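You operate a simulated robot arm through the tools that you are given. There is no shell and no other tool.

You are at the controls of a simulated robot arm. One attempt, no reset.

## Task
Tap the roll holder's loose end cap home with the mallet.
Fine: rest the roll on the toilet lid meanwhile; mallet back, roll on the holder again. Set down upright: rubber mallet.

Only the result counts: the job must be done as asked and must still hold three seconds after the hand-in. Knocking over, shifting, dropping, spilling or breaking anything else fails it. Lids that push on must go on centred and level and be pressed home; caps that screw on are set level and turned clockwise until they are tight.

## Robot
A 7-joint arm with a two-finger parallel gripper, fixed in place. Base frame: the origin is at the foot of the arm, x ahead of it, y to its left, z up. Units: mm, degrees, N and s.
With the tool pointing down near the work surface it reaches from about 100 to 580 mm from the base axis. Its first joint turns from -66.0 to 66.0 degrees. Payload 1.57 kg.
Tool frame: the origin (TCP) lies between the finger pads and is the grasp point; the fingertips stand 30 mm ahead of it; z points along the fingers, y is the line along which they close. The gripper opens to 80 mm. The fingers are 17 mm wide and 12 mm thick; the gripper's body (40 by 82 mm) begins 80 mm behind the TCP.
Orientation is told as [roll, pitch, yaw] about the base's x, y, z axes, in that order, counted from this pose: with the fingers straight down and closing along the base's y, the tool's x points along the base's -x, its y along +y and its z along -z.

## Interface
- The arm moves only by the tool move_arm. Its argument "steps" is a list of rows, each a list of 7 numbers: the shift along the base's x, y, z in mm, then the turn, a rotation vector about the base's x, y, z in degrees, then the finger opening in mm, from 0 to 80. In form: [[dx, dy, dz, ax, ay, az, gripper], ...]. A call has 1 to 20 rows; each row shifts and turns the commanded pose from where the row before left it. Each row takes 0.2 s and may step no farther than 50 mm and 8.6 degrees from the row before; otherwise, or with a gripper value out of range, the whole call is refused. Where a pose cannot be reached the arm comes as near as it can. A force on the tool above 40 N (or 10 N above the force at the start of the call, whichever is more), or a blocked arm, ends the call early, and 0.2 s more pass. The fingers move at their own pace (about 72 mm/s each) and stop on an object; they squeeze with about 35 N. The grip force told is the motor's: it shows also when the fingers shut on nothing. Time passes only in rows, and 0.2 s behind the last, so rows that do not move let the fingers close. The reply holds the time, the measured pose of the TCP, the force on the tool along the base axes, the opening and the grip force, in the units named above and with some noise, with the torque about the TCP (base axes, N m) and any sound that the robot's microphone picked up, and new pictures: "pictures" is both (left out), scene, wrist or none.
- Cameras (640 x 400 px; columns grow to the right, rows downward): "scene" is fixed at [28.6, 433.5, 1395.9]; the picture's right is [-0.91, -0.42, 0.00], its down [-0.34, 0.74, -0.58] and it looks along [0.24, -0.53, -0.81] (base axes); focal length 247 px, centre (320, 200). "wrist" rides on the gripper at [72, -7, -122] in the tool frame; the picture's right is [0.09, 1.00, 0.00], its down [-0.84, 0.08, -0.54] and it looks along [-0.54, 0.05, 0.84] (tool axes); focal length 238 px, centre (320, 200). There is no depth. A picture from a camera that has moved, and an enlarged one, comes with that camera's place and axes in the base frame and with its lens.
- enlarge(camera, box): a new picture of the part [left, top, right, bottom] of that camera's present view, enlarged. It takes no simulated time.
- sign_off(): hands the job in; it is judged then, once.

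Nothing tells you positions but the pictures and the camera data. Unless the task says otherwise, let go and move clear before handing in.

The tools are called after ">>>" by a JSON object that holds its "api" and its "payload". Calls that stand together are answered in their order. move_arm: Moves the arm, as the interface text tells. Its arguments: {"type":"object","properties":{"steps":{"type":"array","items":{"type":"array","items":{"type":"number"}}},"pictures":{"type":"string","enum":["both","scene","wrist","none"]}},"required":["steps"]} The other tools are called the same way: enlarge (camera, box) takes an enlarged picture of a part of a camera's view; sign_off () hands the job in.

At the start:

```text
time: 0.0
tcp_pos: [425.1, -123.1, 1029.4]
ee_rot: [0.0, 0.0, 0.0]
ft_force: [0.3, 0.9, 0.1]
torque: [0.04, 0.0, 0.0]
opening: 79.9
grasp_force: 0.0
```

scene: 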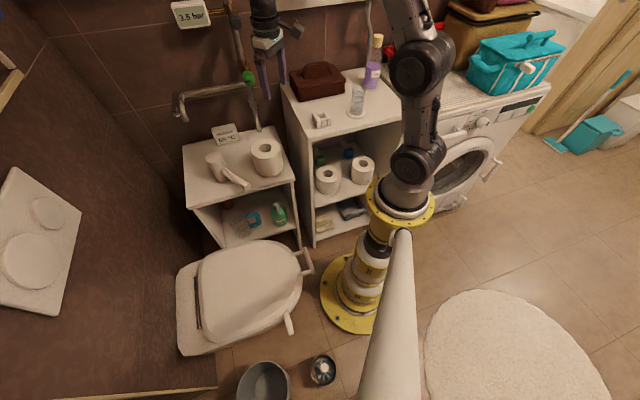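
wrist: 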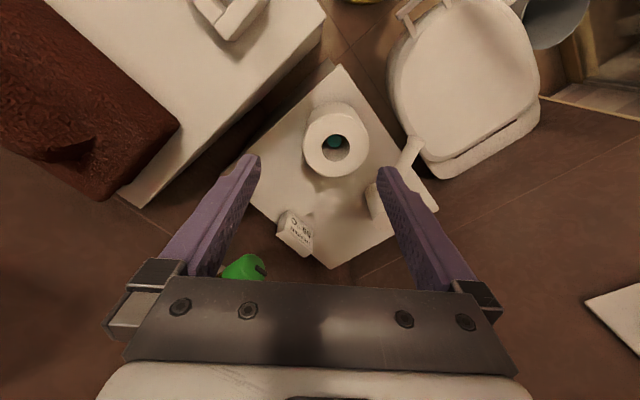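

I see a bathroom: a small shelf with a roll standing on it and a white mallet-like item, a toilet, and taller shelf units. I'll enlarge the pictures to find the holder, the end cap and the mallet before moving.

>>> {"api": "enlarge", "payload": {"camera": "scene", "box": [170, 110, 310, 200]}}

>>> {"api": "enlarge", "payload": {"camera": "scene", "box": [170, 190, 320, 290]}}

>>> {"api": "enlarge", "payload": {"camera": "scene", "box": [280, 20, 420, 110]}}

>>> {"api": "enlarge", "payload": {"camera": "wrist", "box": [220, 60, 460, 280]}}

>>> {"api": "enlarge", "payload": {"camera": "scene", "box": [290, 100, 410, 240]}}

>>> {"api": "enlarge", "payload": {"camera": "scene", "box": [160, 230, 340, 360]}}

```text
4.44 times, centred on (240, 155) of scene
camera zoom: at [28.6, 433.5, 1395.9], right [-0.91, -0.42, 0.0], down [-0.34, 0.74, -0.58], along [0.24, -0.53, -0.81], focal length 1099 px, centre (676, 400)
```

zoom: 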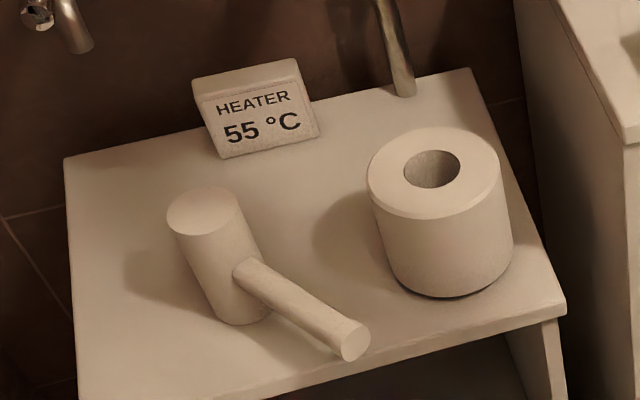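

```text
4.00 times, centred on (245, 240) of scene
camera zoom: at [28.6, 433.5, 1395.9], right [-0.91, -0.42, 0.0], down [-0.34, 0.74, -0.58], along [0.24, -0.53, -0.81], focal length 989 px, centre (620, 40)
```

zoom: 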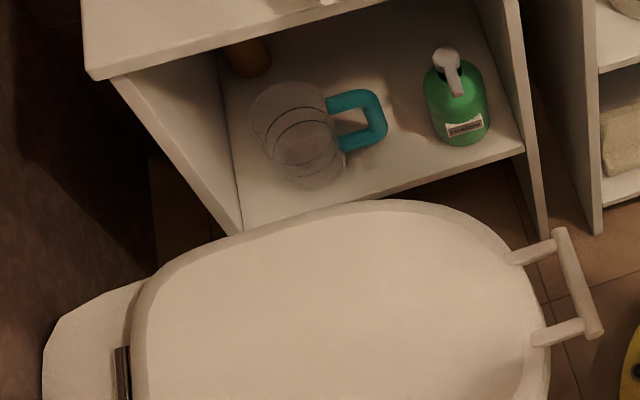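

```text
4.44 times, centred on (350, 65) of scene
camera zoom: at [28.6, 433.5, 1395.9], right [-0.91, -0.42, 0.0], down [-0.34, 0.74, -0.58], along [0.24, -0.53, -0.81], focal length 1099 px, centre (187, 800)
```

zoom: 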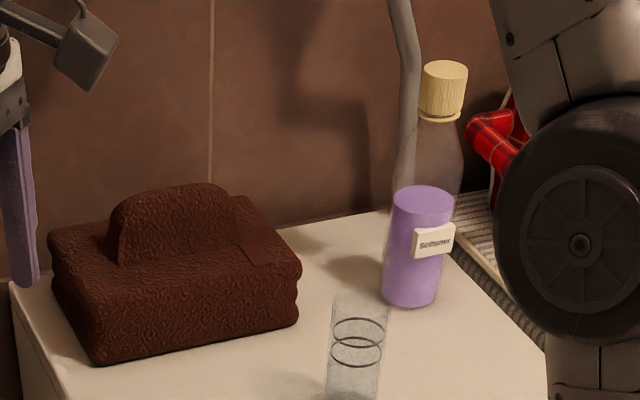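

```text
1.82 times, centred on (340, 170) of wrist
camera zoom: at [352.8, -129.6, 1150.3], right [-0.09, 1.0, 0.0], down [0.84, 0.08, 0.54], along [0.54, 0.05, -0.84], focal length 433 px, centre (284, 254)
```

zoom: 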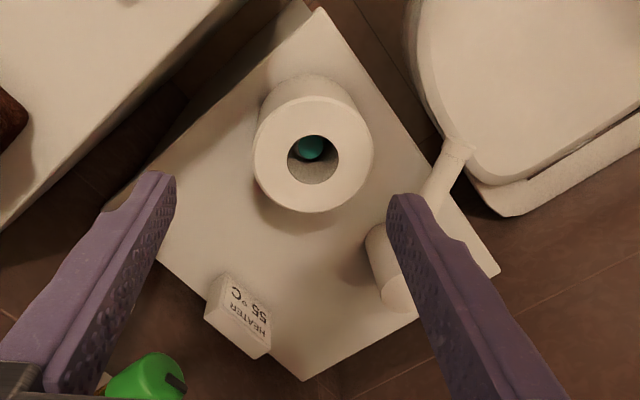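

```text
2.86 times, centred on (350, 170) of scene
camera zoom: at [28.6, 433.5, 1395.9], right [-0.91, -0.42, 0.0], down [-0.34, 0.74, -0.58], along [0.24, -0.53, -0.81], focal length 706 px, centre (234, 286)
```

zoom: 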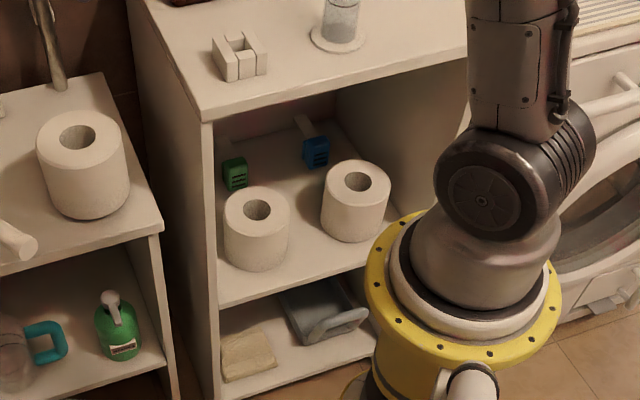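

```text
3.08 times, centred on (250, 295) of scene
camera zoom: at [28.6, 433.5, 1395.9], right [-0.91, -0.42, 0.0], down [-0.34, 0.74, -0.58], along [0.24, -0.53, -0.81], focal length 761 px, centre (535, -92)
```

zoom: 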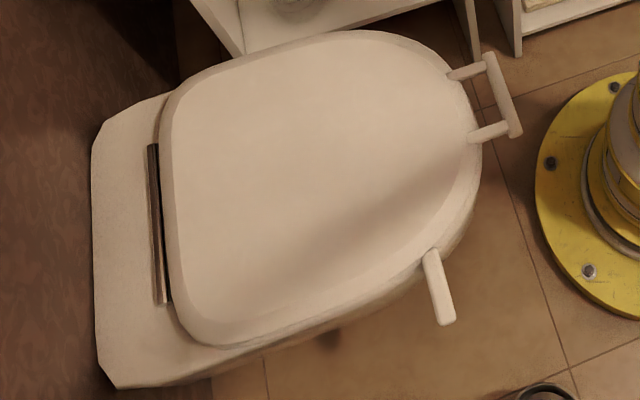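

The roll stands at about (484, -92) with its top near z 786, and a teal thing shows inside its core, probably the post's cap. The mallet stands on its head near (625, 21) with its handle pointing back towards the base. Next I'll look closer at the core and the toilet lid.

>>> {"api": "enlarge", "payload": {"camera": "wrist", "box": [290, 90, 380, 190]}}

>>> {"api": "enlarge", "payload": {"camera": "wrist", "box": [380, 0, 580, 180]}}

>>> {"api": "enlarge", "payload": {"camera": "scene", "box": [150, 0, 310, 120]}}

>>> {"api": "enlarge", "payload": {"camera": "wrist", "box": [360, 130, 480, 240]}}

>>> {"api": "enlarge", "payload": {"camera": "scene", "box": [240, 130, 300, 180]}}

```text
4.00 times, centred on (335, 140) of wrist
camera zoom: at [352.8, -129.6, 1150.3], right [-0.09, 1.0, 0.0], down [0.84, 0.08, 0.54], along [0.54, 0.05, -0.84], focal length 953 px, centre (260, 440)
```

zoom: 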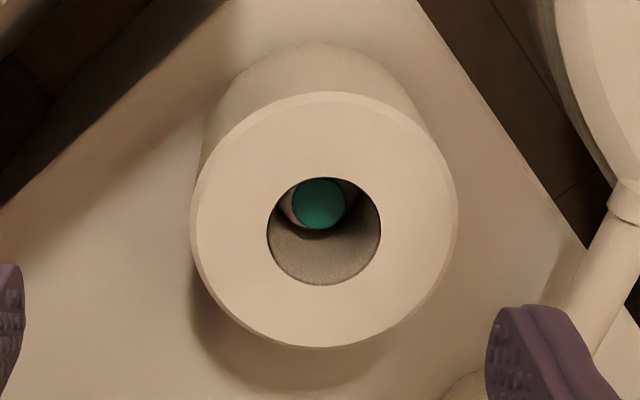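

```text
2.22 times, centred on (480, 90) of wrist
camera zoom: at [352.8, -129.6, 1150.3], right [-0.09, 1.0, 0.0], down [0.84, 0.08, 0.54], along [0.54, 0.05, -0.84], focal length 530 px, centre (-36, 444)
```

zoom: 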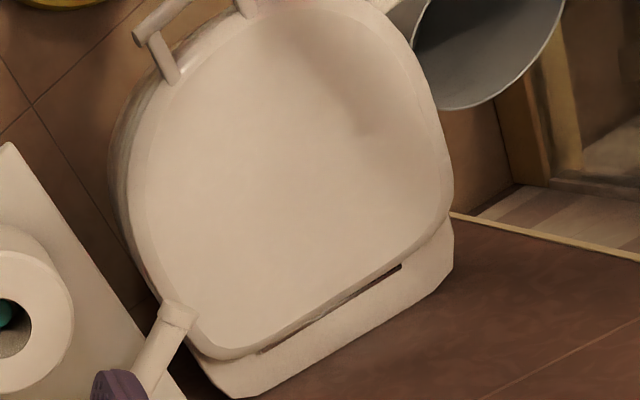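

```text
3.33 times, centred on (230, 60) of scene
camera zoom: at [28.6, 433.5, 1395.9], right [-0.91, -0.42, 0.0], down [-0.34, 0.74, -0.58], along [0.24, -0.53, -0.81], focal length 824 px, centre (620, 667)
```

zoom: 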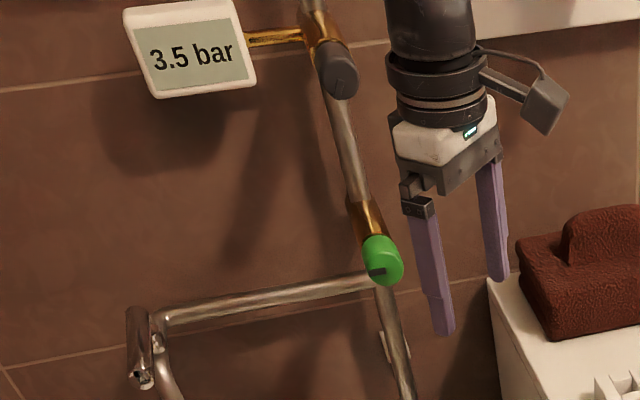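

```text
3.64 times, centred on (420, 185) of wrist
camera zoom: at [352.8, -129.6, 1150.3], right [-0.09, 1.0, 0.0], down [0.84, 0.08, 0.54], along [0.54, 0.05, -0.84], focal length 867 px, centre (-44, 254)
```

zoom: 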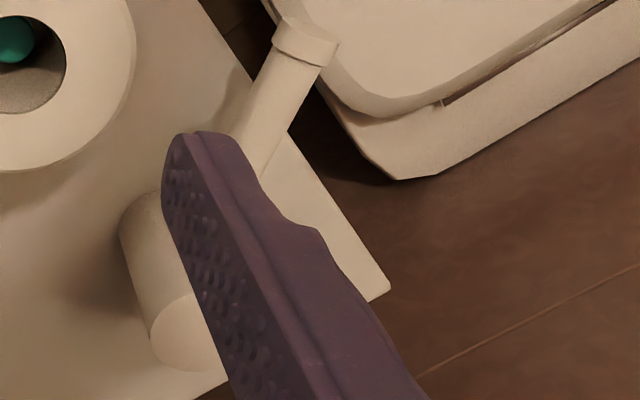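

```text
8.00 times, centred on (270, 155) of scene
camera zoom: at [28.6, 433.5, 1395.9], right [-0.91, -0.42, 0.0], down [-0.34, 0.74, -0.58], along [0.24, -0.53, -0.81], focal length 1978 px, centre (720, 560)
```

zoom: 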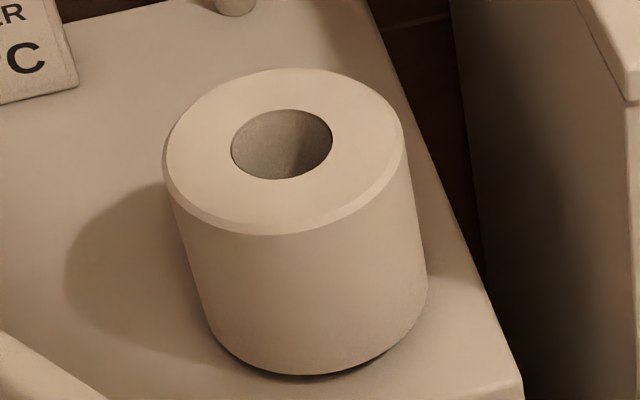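

The teal cap is about 23 mm across, roughly 25–35 mm below the roll's top inside the core. I'll move the wrist camera over the roll to pin down the cap's height and centre.

>>> {"api": "move_arm", "payload": {"steps": [[20, 8, -18, 0, 0, 0, 80], [20, 8, -18, 0, 0, 0, 80], [20, 8, -18, 0, 0, 0, 80], [15, 7, -15, 0, 0, 0, 80], [0, 0, 0, 0, 0, 0, 80]]}}

```text
time: 1.2
tcp_pos: [501.7, -92.2, 958.9]
ee_rot: [0.0, 0.1, -0.1]
ft_force: [-0.3, -0.4, -0.1]
torque: [0.06, 0.02, -0.01]
opening: 80.0
grasp_force: 0.0
camera wrist: at [429.3, -99.2, 1080.4], right [-0.09, 1.0, 0.0], down [0.84, 0.08, 0.54], along [0.54, 0.05, -0.84], focal length 238 px, centre (320, 200)
```

scene: 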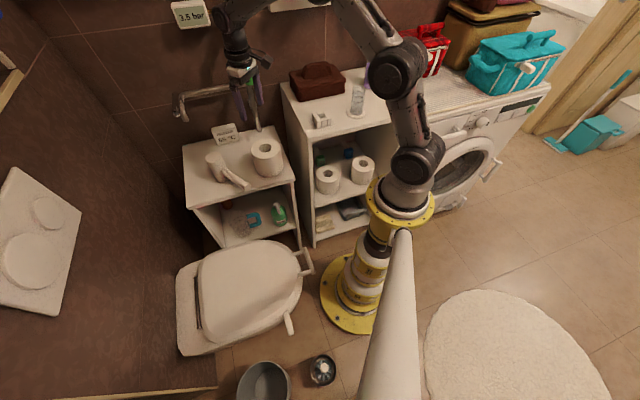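
wrist: 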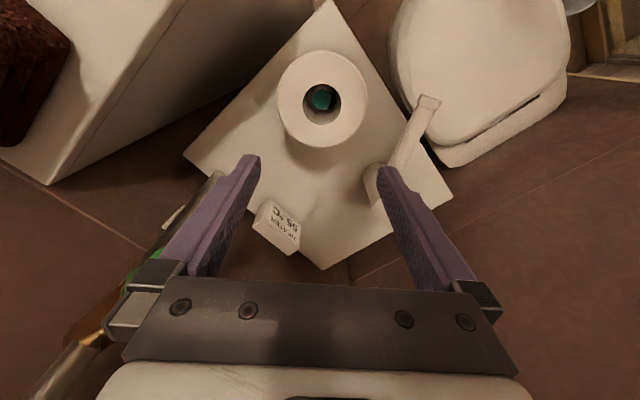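

The view is now steeper. I'll enlarge the hole and the mallet to measure.

>>> {"api": "enlarge", "payload": {"camera": "wrist", "box": [270, 40, 380, 160]}}

>>> {"api": "enlarge", "payload": {"camera": "wrist", "box": [340, 80, 470, 220]}}

>>> {"api": "enlarge", "payload": {"camera": "wrist", "box": [370, 0, 600, 180]}}

```text
3.33 times, centred on (325, 100) of wrist
camera zoom: at [429.3, -99.2, 1080.4], right [-0.09, 1.0, 0.0], down [0.84, 0.08, 0.54], along [0.54, 0.05, -0.84], focal length 794 px, centre (303, 533)
```

zoom: 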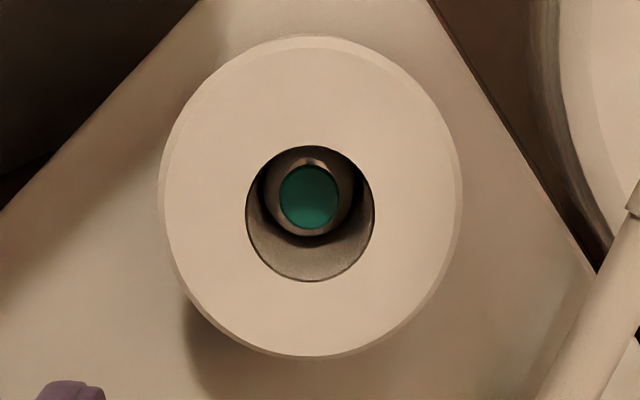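

```text
2.86 times, centred on (405, 150) of wrist
camera zoom: at [429.3, -99.2, 1080.4], right [-0.09, 1.0, 0.0], down [0.84, 0.08, 0.54], along [0.54, 0.05, -0.84], focal length 681 px, centre (77, 343)
```

zoom: 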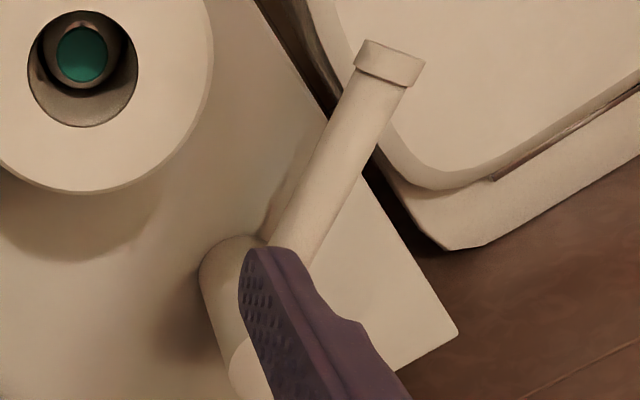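

```text
2.22 times, centred on (485, 90) of wrist
camera zoom: at [429.3, -99.2, 1080.4], right [-0.09, 1.0, 0.0], down [0.84, 0.08, 0.54], along [0.54, 0.05, -0.84], focal length 530 px, centre (-47, 444)
```

zoom: 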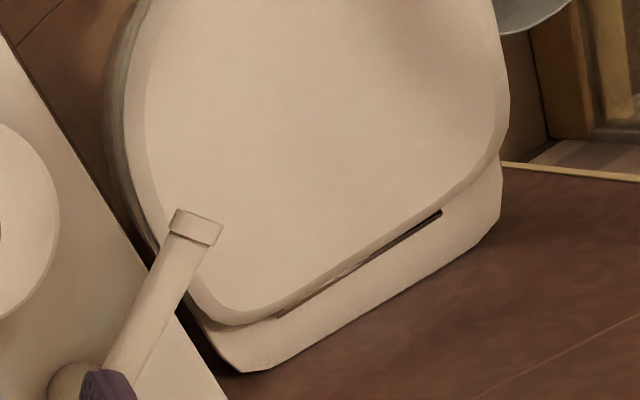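

The roll axis is at about (485, -92), its top near z 788, and the cap top near z 755, so there is about 33 mm of free core above the cap. The roll is 105 mm wide and my gripper only opens to 80 mm, so I'll pinch its +y wall with one fingertip about 20 mm inside the core. First I'll hover above it and check.

>>> {"api": "move_arm", "payload": {"steps": [[-5.5, 12.6, -40, 0, 0, 0, 44], [-5.5, 12.6, -40, 0, 0, 0, 44], [-5.5, 12.5, -39, 0, 0, 0, 44], [0, 0, 0, 0, 0, 0, 44]]}}

>>> {"api": "enlarge", "payload": {"camera": "wrist", "box": [200, 60, 440, 260]}}

>>> {"api": "enlarge", "payload": {"camera": "scene", "box": [200, 90, 320, 190]}}

```text
time: 2.2
tcp_pos: [480.8, -55.6, 842.1]
ee_rot: [0.0, 0.1, 0.0]
ft_force: [0.0, 0.7, 0.0]
torque: [0.0, 0.0, -0.04]
opening: 44.0
grasp_force: 0.1
camera wrist: at [408.1, -62.3, 962.9], right [-0.09, 1.0, 0.0], down [0.84, 0.08, 0.54], along [0.54, 0.05, -0.84], focal length 238 px, centre (320, 200)
```

scene: 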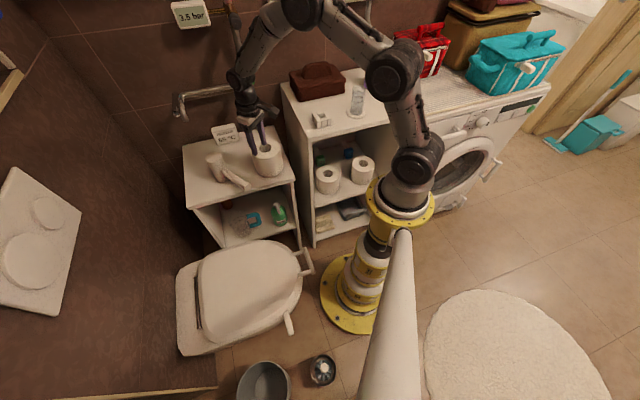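
wrist: 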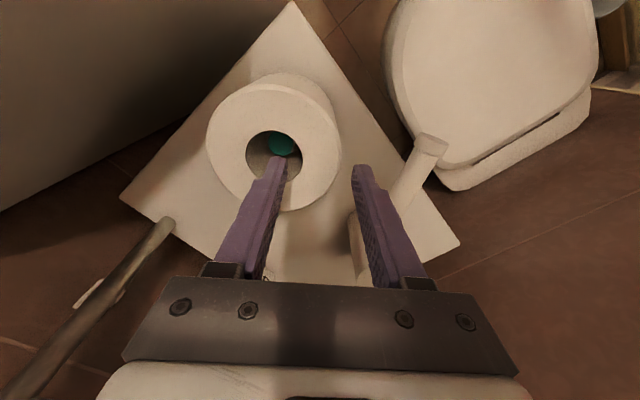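

```text
2.00 times, centred on (320, 160) of wrist
camera zoom: at [408.1, -62.3, 962.9], right [-0.09, 1.0, 0.0], down [0.84, 0.08, 0.54], along [0.54, 0.05, -0.84], focal length 477 px, centre (320, 280)
```

zoom: 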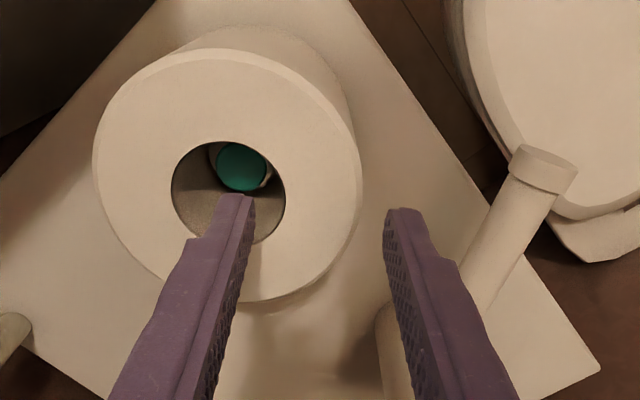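

```text
4.00 times, centred on (260, 140) of scene
camera zoom: at [28.6, 433.5, 1395.9], right [-0.91, -0.42, 0.0], down [-0.34, 0.74, -0.58], along [0.24, -0.53, -0.81], focal length 989 px, centre (560, 440)
```

zoom: 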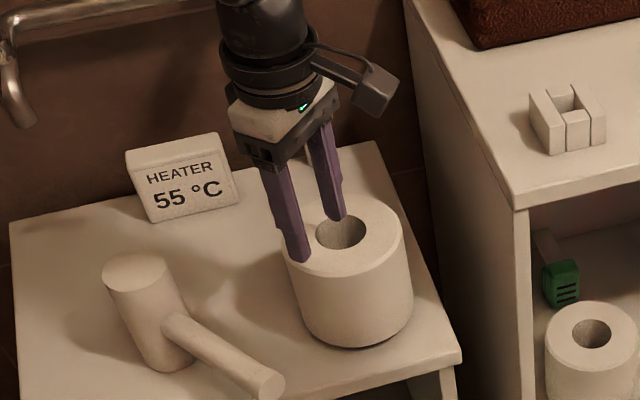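

The fingers straddle the +y wall as planned. I'll check that the arm has settled before going down.

>>> {"api": "move_arm", "payload": {"steps": [[0, 0, 0, 0, 0, 0, 44], [0, 0, 0, 0, 0, 0, 44]], "pictures": "none"}}

```text
time: 2.8
tcp_pos: [480.9, -57.1, 842.2]
ee_rot: [0.0, -0.1, 0.0]
ft_force: [-0.6, 0.2, 0.5]
torque: [-0.03, 0.0, 0.0]
opening: 43.8
grasp_force: 0.1
```

Readings agree within about 2 mm. Going down to put the fingertips about 20 mm into the core.

>>> {"api": "move_arm", "payload": {"steps": [[2, 1, -10, 0, 0, 0, 44], [0, 0, -10, 0, 0, 0, 44], [0, 0, -10, 0, 0, 0, 44], [0, 0, -8, 0, 0, 0, 44], [0, 0, -6, 0, 0, 0, 44], [0, 0, 0, 0, 0, 0, 44]]}}

>>> {"api": "enlarge", "payload": {"camera": "wrist", "box": [180, 60, 440, 280]}}

>>> {"api": "enlarge", "payload": {"camera": "scene", "box": [220, 110, 310, 190]}}

```text
time: 4.2
tcp_pos: [486.3, -53.4, 797.2]
ee_rot: [0.1, 0.0, -0.1]
ft_force: [0.0, -0.5, -0.1]
torque: [-0.03, 0.01, -0.04]
opening: 44.1
grasp_force: 0.0
camera wrist: at [411.9, -59.5, 917.4], right [-0.09, 1.0, 0.0], down [0.84, 0.08, 0.54], along [0.54, 0.05, -0.84], focal length 238 px, centre (320, 200)
```

scene: 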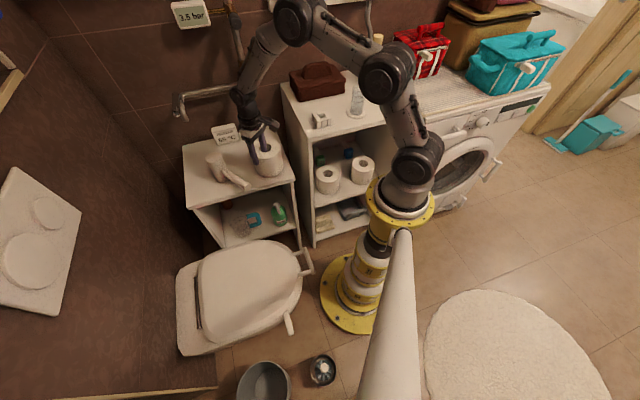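
wrist: 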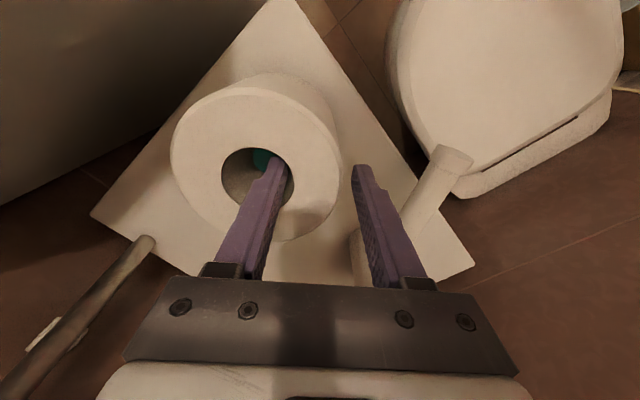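

```text
1.82 times, centred on (310, 170) of wrist
camera zoom: at [411.9, -59.5, 917.4], right [-0.09, 1.0, 0.0], down [0.84, 0.08, 0.54], along [0.54, 0.05, -0.84], focal length 433 px, centre (338, 254)
```

zoom: 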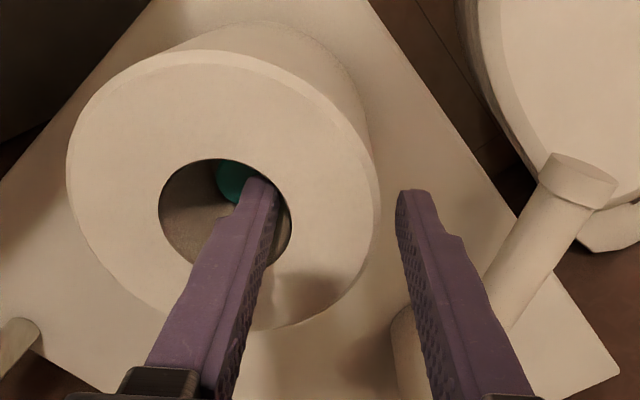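

```text
5.00 times, centred on (265, 150) of scene
camera zoom: at [28.6, 433.5, 1395.9], right [-0.91, -0.42, 0.0], down [-0.34, 0.74, -0.58], along [0.24, -0.53, -0.81], focal length 1236 px, centre (595, 450)
```

zoom: 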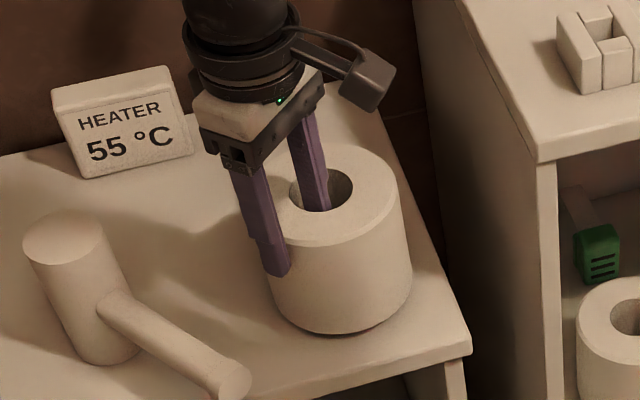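

The inner finger is in the core above the cap, and the outer finger is clear of the roll. Closing on the wall now.

>>> {"api": "move_arm", "payload": {"steps": [[0, 0, 0, 0, 0, 0, 36], [0, 0, 0, 0, 0, 0, 30], [0, 0, 0, 0, 0, 0, 20], [0, 0, 0, 0, 0, 0, 10], [0, 0, 0, 0, 0, 0, 10]]}}

>>> {"api": "enlarge", "payload": {"camera": "wrist", "box": [180, 60, 440, 280]}}

```text
time: 5.4
tcp_pos: [483.9, -53.7, 795.7]
ee_rot: [0.0, 0.0, -0.1]
ft_force: [0.9, -0.4, -0.7]
torque: [-0.02, -0.02, -0.02]
opening: 32.0
grasp_force: 35.0
camera wrist: at [411.9, -59.6, 917.6], right [-0.09, 1.0, 0.0], down [0.84, 0.08, 0.54], along [0.54, 0.05, -0.84], focal length 238 px, centre (320, 200)
```

scene: 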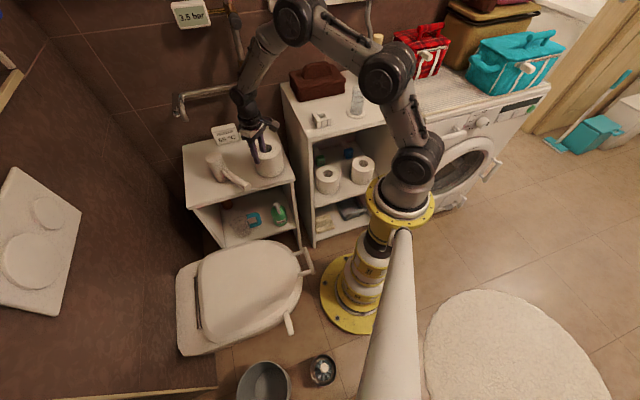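
wrist: 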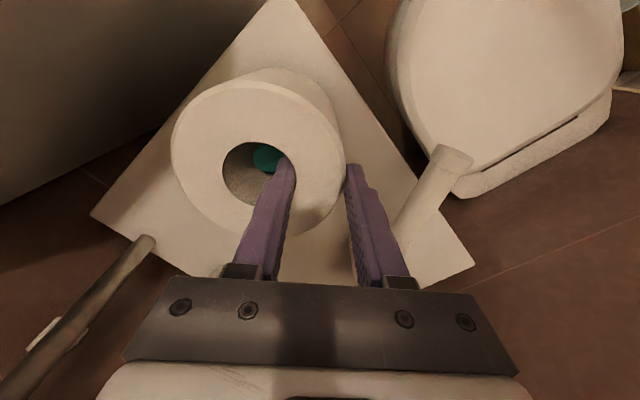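

```text
1.82 times, centred on (310, 170) of wrist
camera zoom: at [411.9, -59.6, 917.6], right [-0.09, 1.0, 0.0], down [0.84, 0.08, 0.54], along [0.54, 0.05, -0.84], focal length 433 px, centre (338, 254)
```

zoom: 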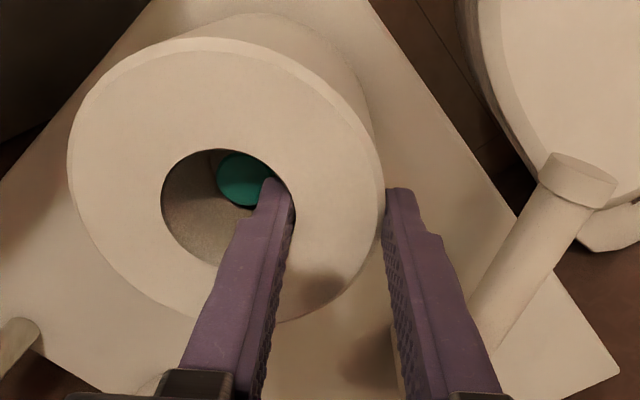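

The wall is held at 32 mm with 35 N. Lifting straight up, slowly at first.

>>> {"api": "move_arm", "payload": {"steps": [[0, 0, 4, 0, 0, 0, 10], [0, 0, 6, 0, 0, 0, 10], [0, 0, 10, 0, 0, 0, 10], [0, 0, 10, 0, 0, 0, 10], [0, 0, 0, 0, 0, 0, 10]]}}

>>> {"api": "enlarge", "payload": {"camera": "scene", "box": [220, 100, 310, 190]}}

>>> {"api": "enlarge", "payload": {"camera": "wrist", "box": [180, 60, 440, 280]}}

```text
time: 6.6
tcp_pos: [486.7, -53.5, 827.4]
ee_rot: [0.0, 0.0, 0.1]
ft_force: [0.1, -1.0, -1.2]
torque: [0.06, -0.01, -0.02]
opening: 31.4
grasp_force: 35.0
camera wrist: at [414.0, -59.6, 948.7], right [-0.09, 1.0, 0.0], down [0.84, 0.08, 0.54], along [0.54, 0.05, -0.84], focal length 238 px, centre (320, 200)
```

scene: 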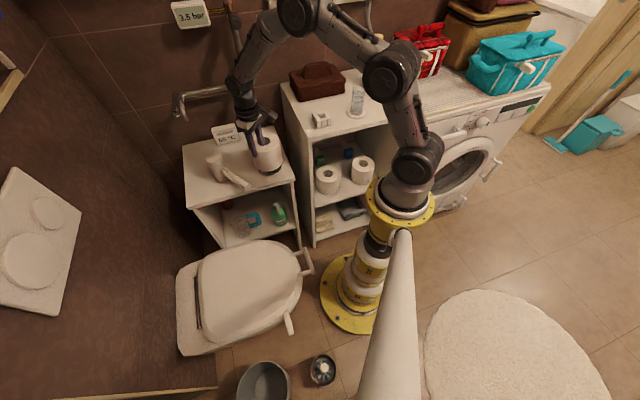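
wrist: 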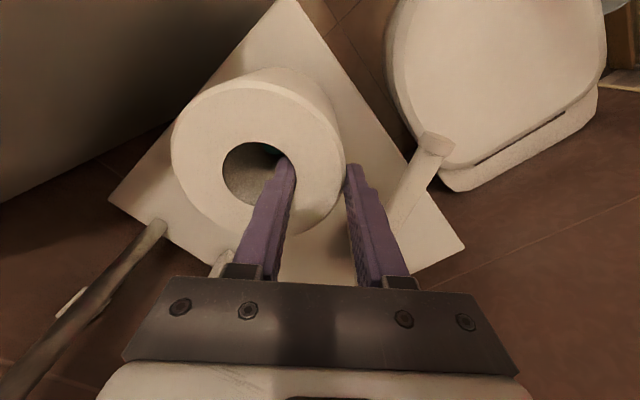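

```text
4.44 times, centred on (265, 145) of scene
camera zoom: at [28.6, 433.5, 1395.9], right [-0.91, -0.42, 0.0], down [-0.34, 0.74, -0.58], along [0.24, -0.53, -0.81], focal length 1099 px, centre (564, 444)
```

zoom: 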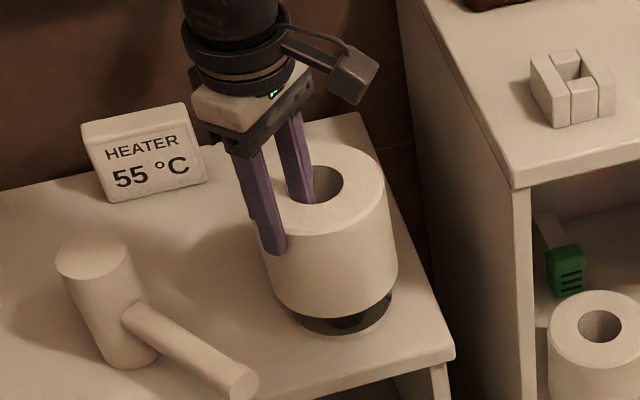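

```text
1.82 times, centred on (310, 170) of wrist
camera zoom: at [414.0, -59.6, 948.7], right [-0.09, 1.0, 0.0], down [0.84, 0.08, 0.54], along [0.54, 0.05, -0.84], focal length 433 px, centre (338, 254)
```

zoom: 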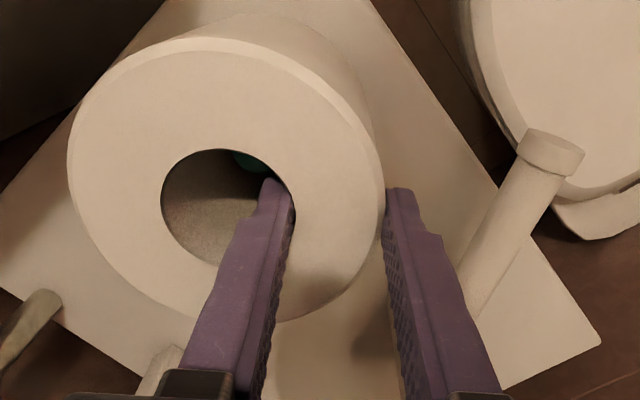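

The roll is lifting cleanly off a dark base disc. Continuing straight up until it clears the post.

>>> {"api": "move_arm", "payload": {"steps": [[0, 0, 15, 0, 0, 0, 10], [0, 0, 20, 0, 0, 0, 10], [0, 0, 20, 0, 0, 0, 10], [0, 0, 20, 0, 0, 0, 10], [0, 0, 20, 0, 0, 0, 10], [0, 0, 10, 0, 0, 0, 10], [0, 0, 0, 0, 0, 0, 10]]}}

>>> {"api": "enlarge", "payload": {"camera": "scene", "box": [200, 70, 320, 190]}}

```text
time: 8.2
tcp_pos: [487.4, -53.8, 933.1]
ee_rot: [0.0, -0.1, 0.0]
ft_force: [0.7, -1.6, -1.8]
torque: [0.05, -0.03, 0.02]
opening: 31.9
grasp_force: 34.7
camera wrist: at [414.6, -59.8, 1053.3], right [-0.09, 1.0, 0.0], down [0.84, 0.08, 0.54], along [0.54, 0.05, -0.84], focal length 238 px, centre (320, 200)
```

scene: 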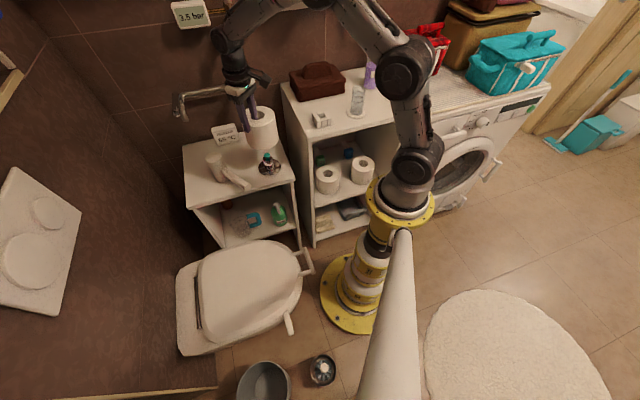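
wrist: 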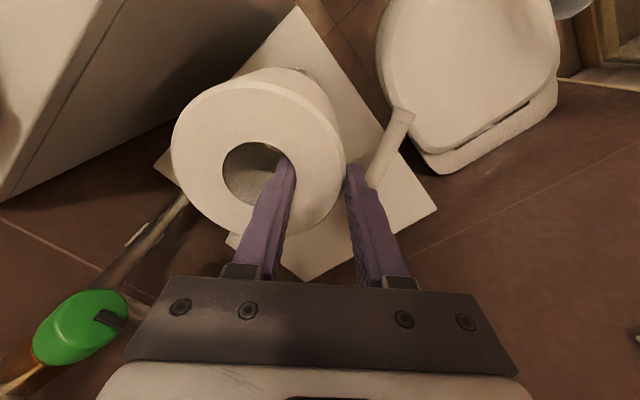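

```text
3.33 times, centred on (260, 130) of scene
camera zoom: at [28.6, 433.5, 1395.9], right [-0.91, -0.42, 0.0], down [-0.34, 0.74, -0.58], along [0.24, -0.53, -0.81], focal length 824 px, centre (520, 433)
```

zoom: 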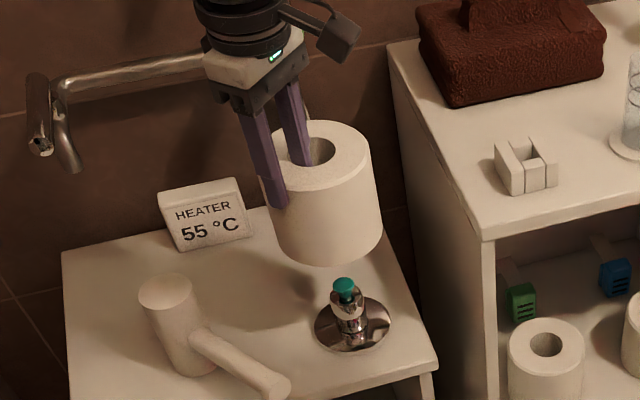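

The holder is a chrome base with a short post and a teal mushroom cap, and the roll is clear of it. I'll carry the roll over to the toilet lid at this height, above the mallet.

>>> {"api": "move_arm", "payload": {"steps": [[-3, 12, 0, 0, 0, 0, 10], [-6, 24, 0, 0, 0, 0, 10], [-6, 26, 0, 0, 0, 0, 10], [-6, 26, 0, 0, 0, 0, 10], [-6, 26, 0, 0, 0, 0, 10], [-6, 26, 0, 0, 0, 0, 10], [-6, 26, 0, 0, 0, 0, 10], [-6, 26, 0, 0, 0, 0, 10], [-6, 26, 0, 0, 0, 0, 10], [-6, 26, 0, 0, 0, 0, 10], [-6, 26, 0, 0, 0, 0, 10], [-6, 26, 0, 0, 0, 0, 10], [-6, 26, 0, 0, 0, 0, 10], [-6, 24, 0, 0, 0, 0, 10], [0, 0, 0, 0, 0, 0, 10]]}}

>>> {"api": "enlarge", "payload": {"camera": "scene", "box": [160, 170, 340, 370]}}

>>> {"api": "enlarge", "payload": {"camera": "scene", "box": [190, 120, 300, 200]}}

```text
time: 11.4
tcp_pos: [405.5, 293.5, 931.6]
ee_rot: [-0.1, 0.0, 0.1]
ft_force: [0.7, 0.5, -1.4]
torque: [0.04, -0.01, -0.01]
opening: 31.6
grasp_force: 35.3
camera wrist: at [331.9, 286.2, 1054.0], right [-0.09, 1.0, 0.0], down [0.84, 0.08, 0.54], along [0.54, 0.05, -0.84], focal length 238 px, centre (320, 200)
```

scene: 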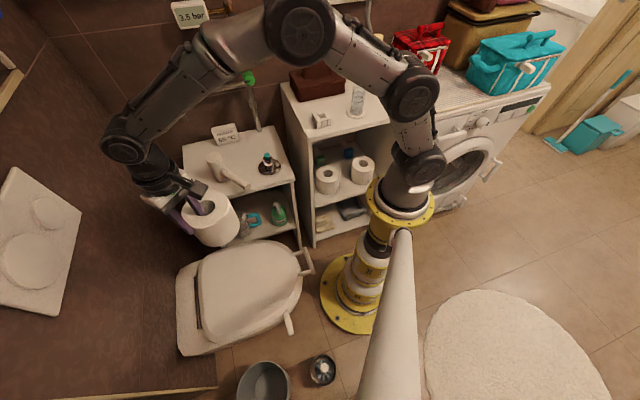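
wrist: 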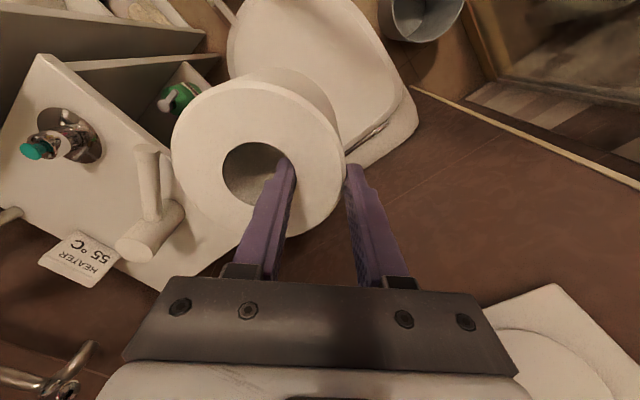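

```text
2.00 times, centred on (250, 270) of scene
camera zoom: at [28.6, 433.5, 1395.9], right [-0.91, -0.42, 0.0], down [-0.34, 0.74, -0.58], along [0.24, -0.53, -0.81], focal length 494 px, centre (460, 60)
```

zoom: 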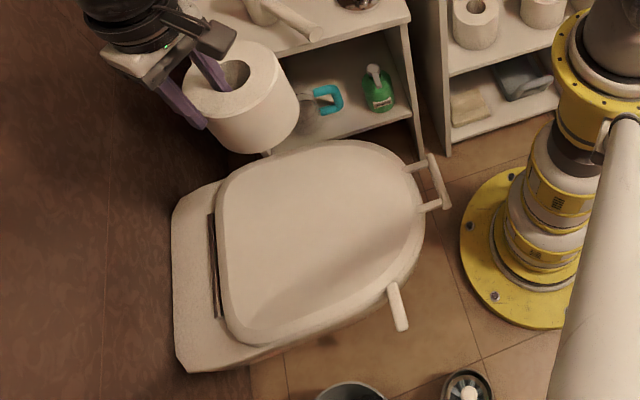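

```text
5.00 times, centred on (245, 160) of scene
camera zoom: at [28.6, 433.5, 1395.9], right [-0.91, -0.42, 0.0], down [-0.34, 0.74, -0.58], along [0.24, -0.53, -0.81], focal length 1236 px, centre (695, 400)
```

zoom: 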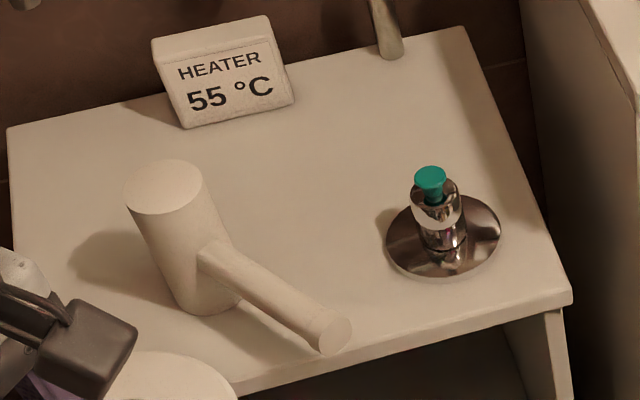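

The holder is a chrome dish with a post and a teal plug standing proud on its stem. The lid is at roughly z 410, so I'll lower the roll over the middle of the lid and stop about 45 mm above contact.

>>> {"api": "move_arm", "payload": {"steps": [[-1, 3, -15, 0, 0, 0, 10], [-1, 4, -30, 0, 0, 0, 10], [-1, 4, -30, 0, 0, 0, 10], [-1, 3, -30, 0, 0, 0, 10], [-1, 3, -30, 0, 0, 0, 10], [0, 0, -30, 0, 0, 0, 10], [0, 0, -30, 0, 0, 0, 10], [0, 0, -30, 0, 0, 0, 10], [0, 0, -30, 0, 0, 0, 10], [0, 0, -30, 0, 0, 0, 10], [0, 0, -30, 0, 0, 0, 10], [0, 0, -30, 0, 0, 0, 10], [0, 0, -20, 0, 0, 0, 10], [0, 0, 0, 0, 0, 0, 10]]}}

>>> {"api": "enlarge", "payload": {"camera": "scene", "box": [160, 200, 340, 370]}}

```text
time: 14.4
tcp_pos: [403.3, 310.3, 567.0]
ee_rot: [-0.1, 0.0, -0.1]
ft_force: [0.2, -0.1, -1.1]
torque: [0.03, -0.01, -0.05]
opening: 31.6
grasp_force: 34.9
camera wrist: at [329.8, 304.6, 687.7], right [-0.09, 1.0, 0.0], down [0.84, 0.08, 0.54], along [0.54, 0.05, -0.84], focal length 238 px, centre (320, 200)
```

scene: 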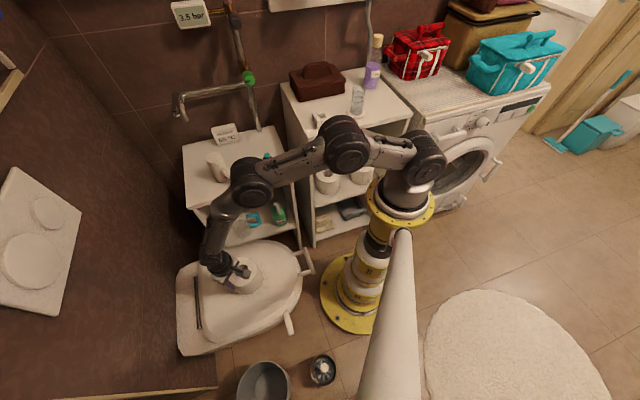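
wrist: 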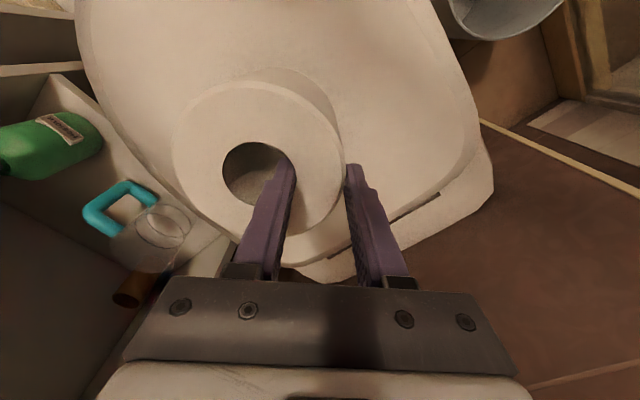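

```text
2.35 times, centred on (250, 285) of scene
camera zoom: at [28.6, 433.5, 1395.9], right [-0.91, -0.42, 0.0], down [-0.34, 0.74, -0.58], along [0.24, -0.53, -0.81], focal length 582 px, centre (485, 0)
```

zoom: 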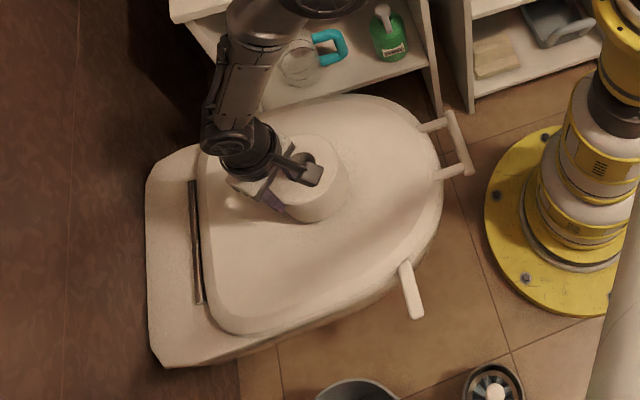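

The roll hangs over the middle of the lid with about 45 mm to go. I'll go down in smaller steps and watch the force.

>>> {"api": "move_arm", "payload": {"steps": [[0, 0, -8, 0, 0, 0, 10], [0, 0, -8, 0, 0, 0, 10], [0, 0, -8, 0, 0, 0, 10], [0, 0, -4, 0, 0, 0, 10], [0, 0, -3, 0, 0, 0, 10], [0, 0, 0, 0, 0, 0, 10]]}}

>>> {"api": "enlarge", "payload": {"camera": "scene", "box": [190, 240, 290, 320]}}

>>> {"api": "enlarge", "payload": {"camera": "wrist", "box": [140, 40, 440, 290]}}

```text
time: 15.8
tcp_pos: [402.3, 311.2, 537.8]
ee_rot: [0.0, -0.1, 0.0]
ft_force: [-10.5, -2.2, 25.9]
torque: [-0.26, 0.61, -0.05]
opening: 31.5
grasp_force: 34.8
camera wrist: at [328.5, 305.1, 659.5], right [-0.09, 1.0, 0.0], down [0.84, 0.08, 0.54], along [0.54, 0.05, -0.84], focal length 238 px, centre (320, 200)
```

scene: 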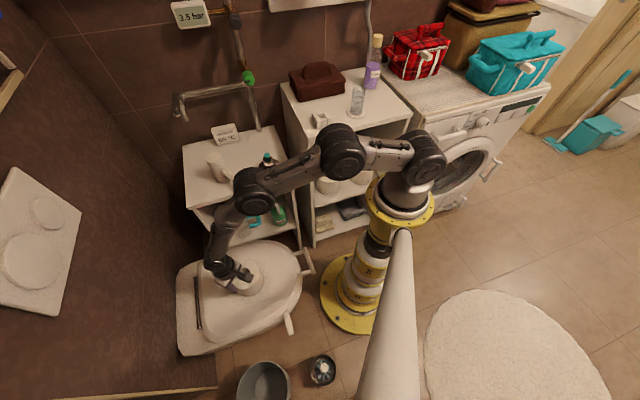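
wrist: 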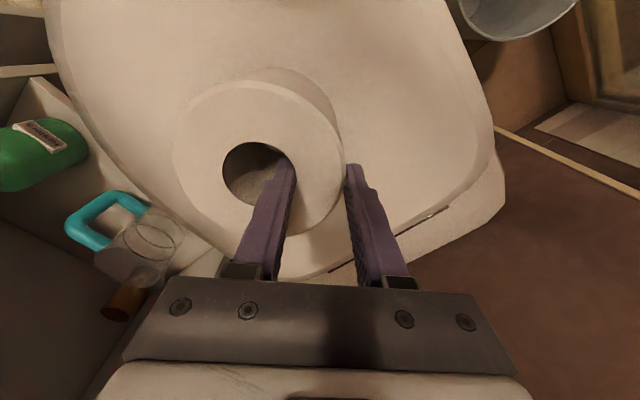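

```text
5.00 times, centred on (240, 280) of scene
camera zoom: at [28.1, 433.2, 1396.0], right [-0.91, -0.42, 0.0], down [-0.34, 0.74, -0.58], along [0.24, -0.53, -0.81], focal length 1236 px, centre (720, -200)
```

zoom: 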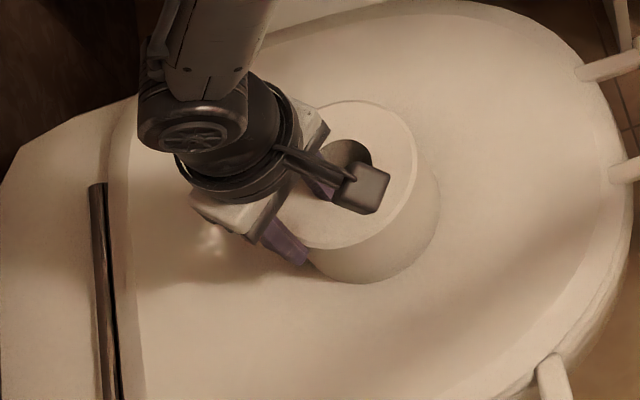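

```text
1.60 times, centred on (290, 165) of wrist
camera zoom: at [328.5, 305.1, 659.5], right [-0.09, 1.0, 0.0], down [0.84, 0.08, 0.54], along [0.54, 0.05, -0.84], focal length 381 px, centre (368, 256)
```

zoom: 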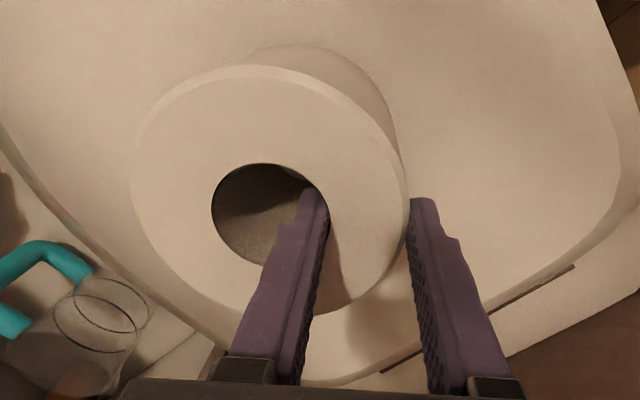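

The roll has met the lid, with 26 N on the tool. I'll ease up a little so it isn't pressed, then read the force again.

>>> {"api": "move_arm", "payload": {"steps": [[0, 0, 1.5, 0, 0, 0, 10], [0, 0, 1, 0, 0, 0, 10], [0, 0, 0, 0, 0, 0, 10]], "pictures": "none"}}

```text
time: 16.6
tcp_pos: [399.9, 309.6, 539.9]
ee_rot: [0.0, 0.0, 0.0]
ft_force: [0.4, 1.1, 2.2]
torque: [0.1, -0.27, -0.01]
opening: 31.6
grasp_force: 35.1
```

The roll now rests with only a few newtons on it. Opening gently.

>>> {"api": "move_arm", "payload": {"steps": [[0, 0, 0, 0, 0, 0, 34], [0, 0, 0, 0, 0, 0, 38], [0, 0, 0, 0, 0, 0, 43], [0, 0, 0, 0, 0, 0, 43], [0, 0, 0, 0, 0, 0, 43]]}}

>>> {"api": "enlarge", "payload": {"camera": "wrist", "box": [140, 40, 440, 290]}}

>>> {"api": "enlarge", "payload": {"camera": "scene", "box": [190, 240, 290, 320]}}

```text
time: 17.8
tcp_pos: [399.8, 310.3, 539.7]
ee_rot: [0.0, -0.1, -0.1]
ft_force: [0.0, 0.2, -0.7]
torque: [-0.01, 0.0, 0.01]
opening: 43.0
grasp_force: 0.1
camera wrist: at [327.2, 303.9, 660.1], right [-0.09, 1.0, 0.0], down [0.84, 0.08, 0.54], along [0.54, 0.05, -0.84], focal length 238 px, centre (320, 200)
```

scene: 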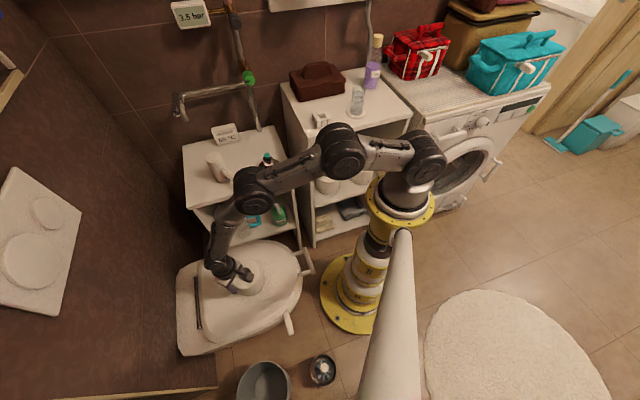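
wrist: 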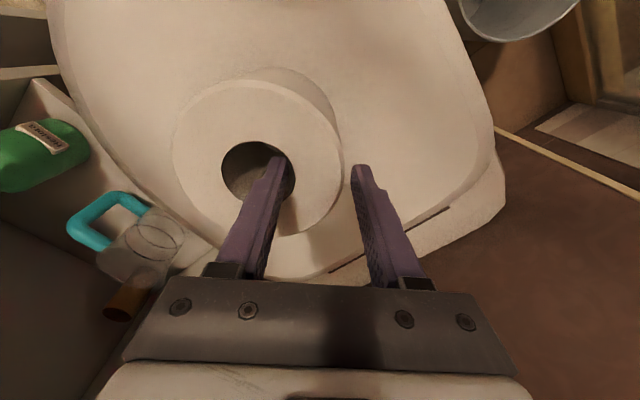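

```text
1.60 times, centred on (290, 165) of wrist
camera zoom: at [327.2, 303.9, 660.1], right [-0.09, 1.0, 0.0], down [0.84, 0.08, 0.54], along [0.54, 0.05, -0.84], focal length 381 px, centre (368, 256)
```

zoom: 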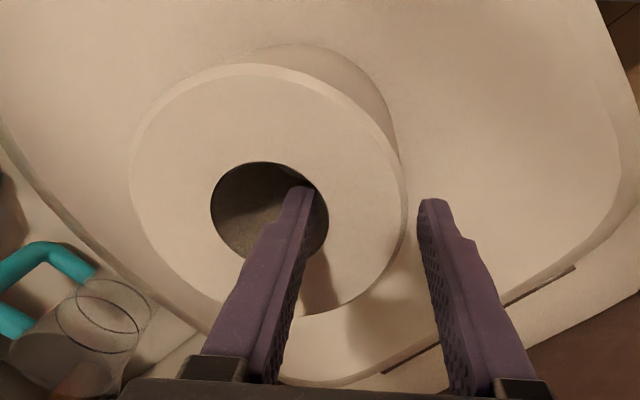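

```text
5.00 times, centred on (240, 280) of scene
camera zoom: at [28.6, 433.5, 1395.9], right [-0.91, -0.42, 0.0], down [-0.34, 0.74, -0.58], along [0.24, -0.53, -0.81], focal length 1236 px, centre (720, -200)
```

zoom: 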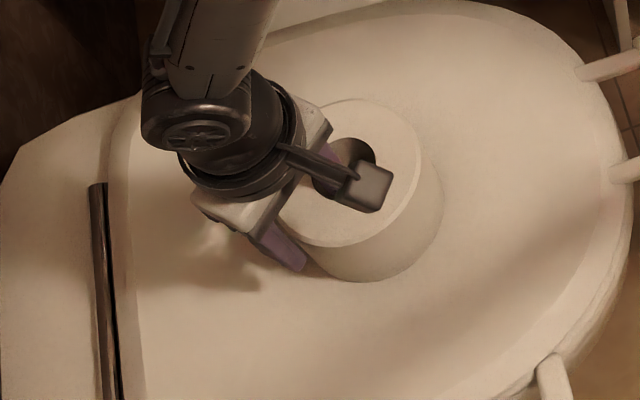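

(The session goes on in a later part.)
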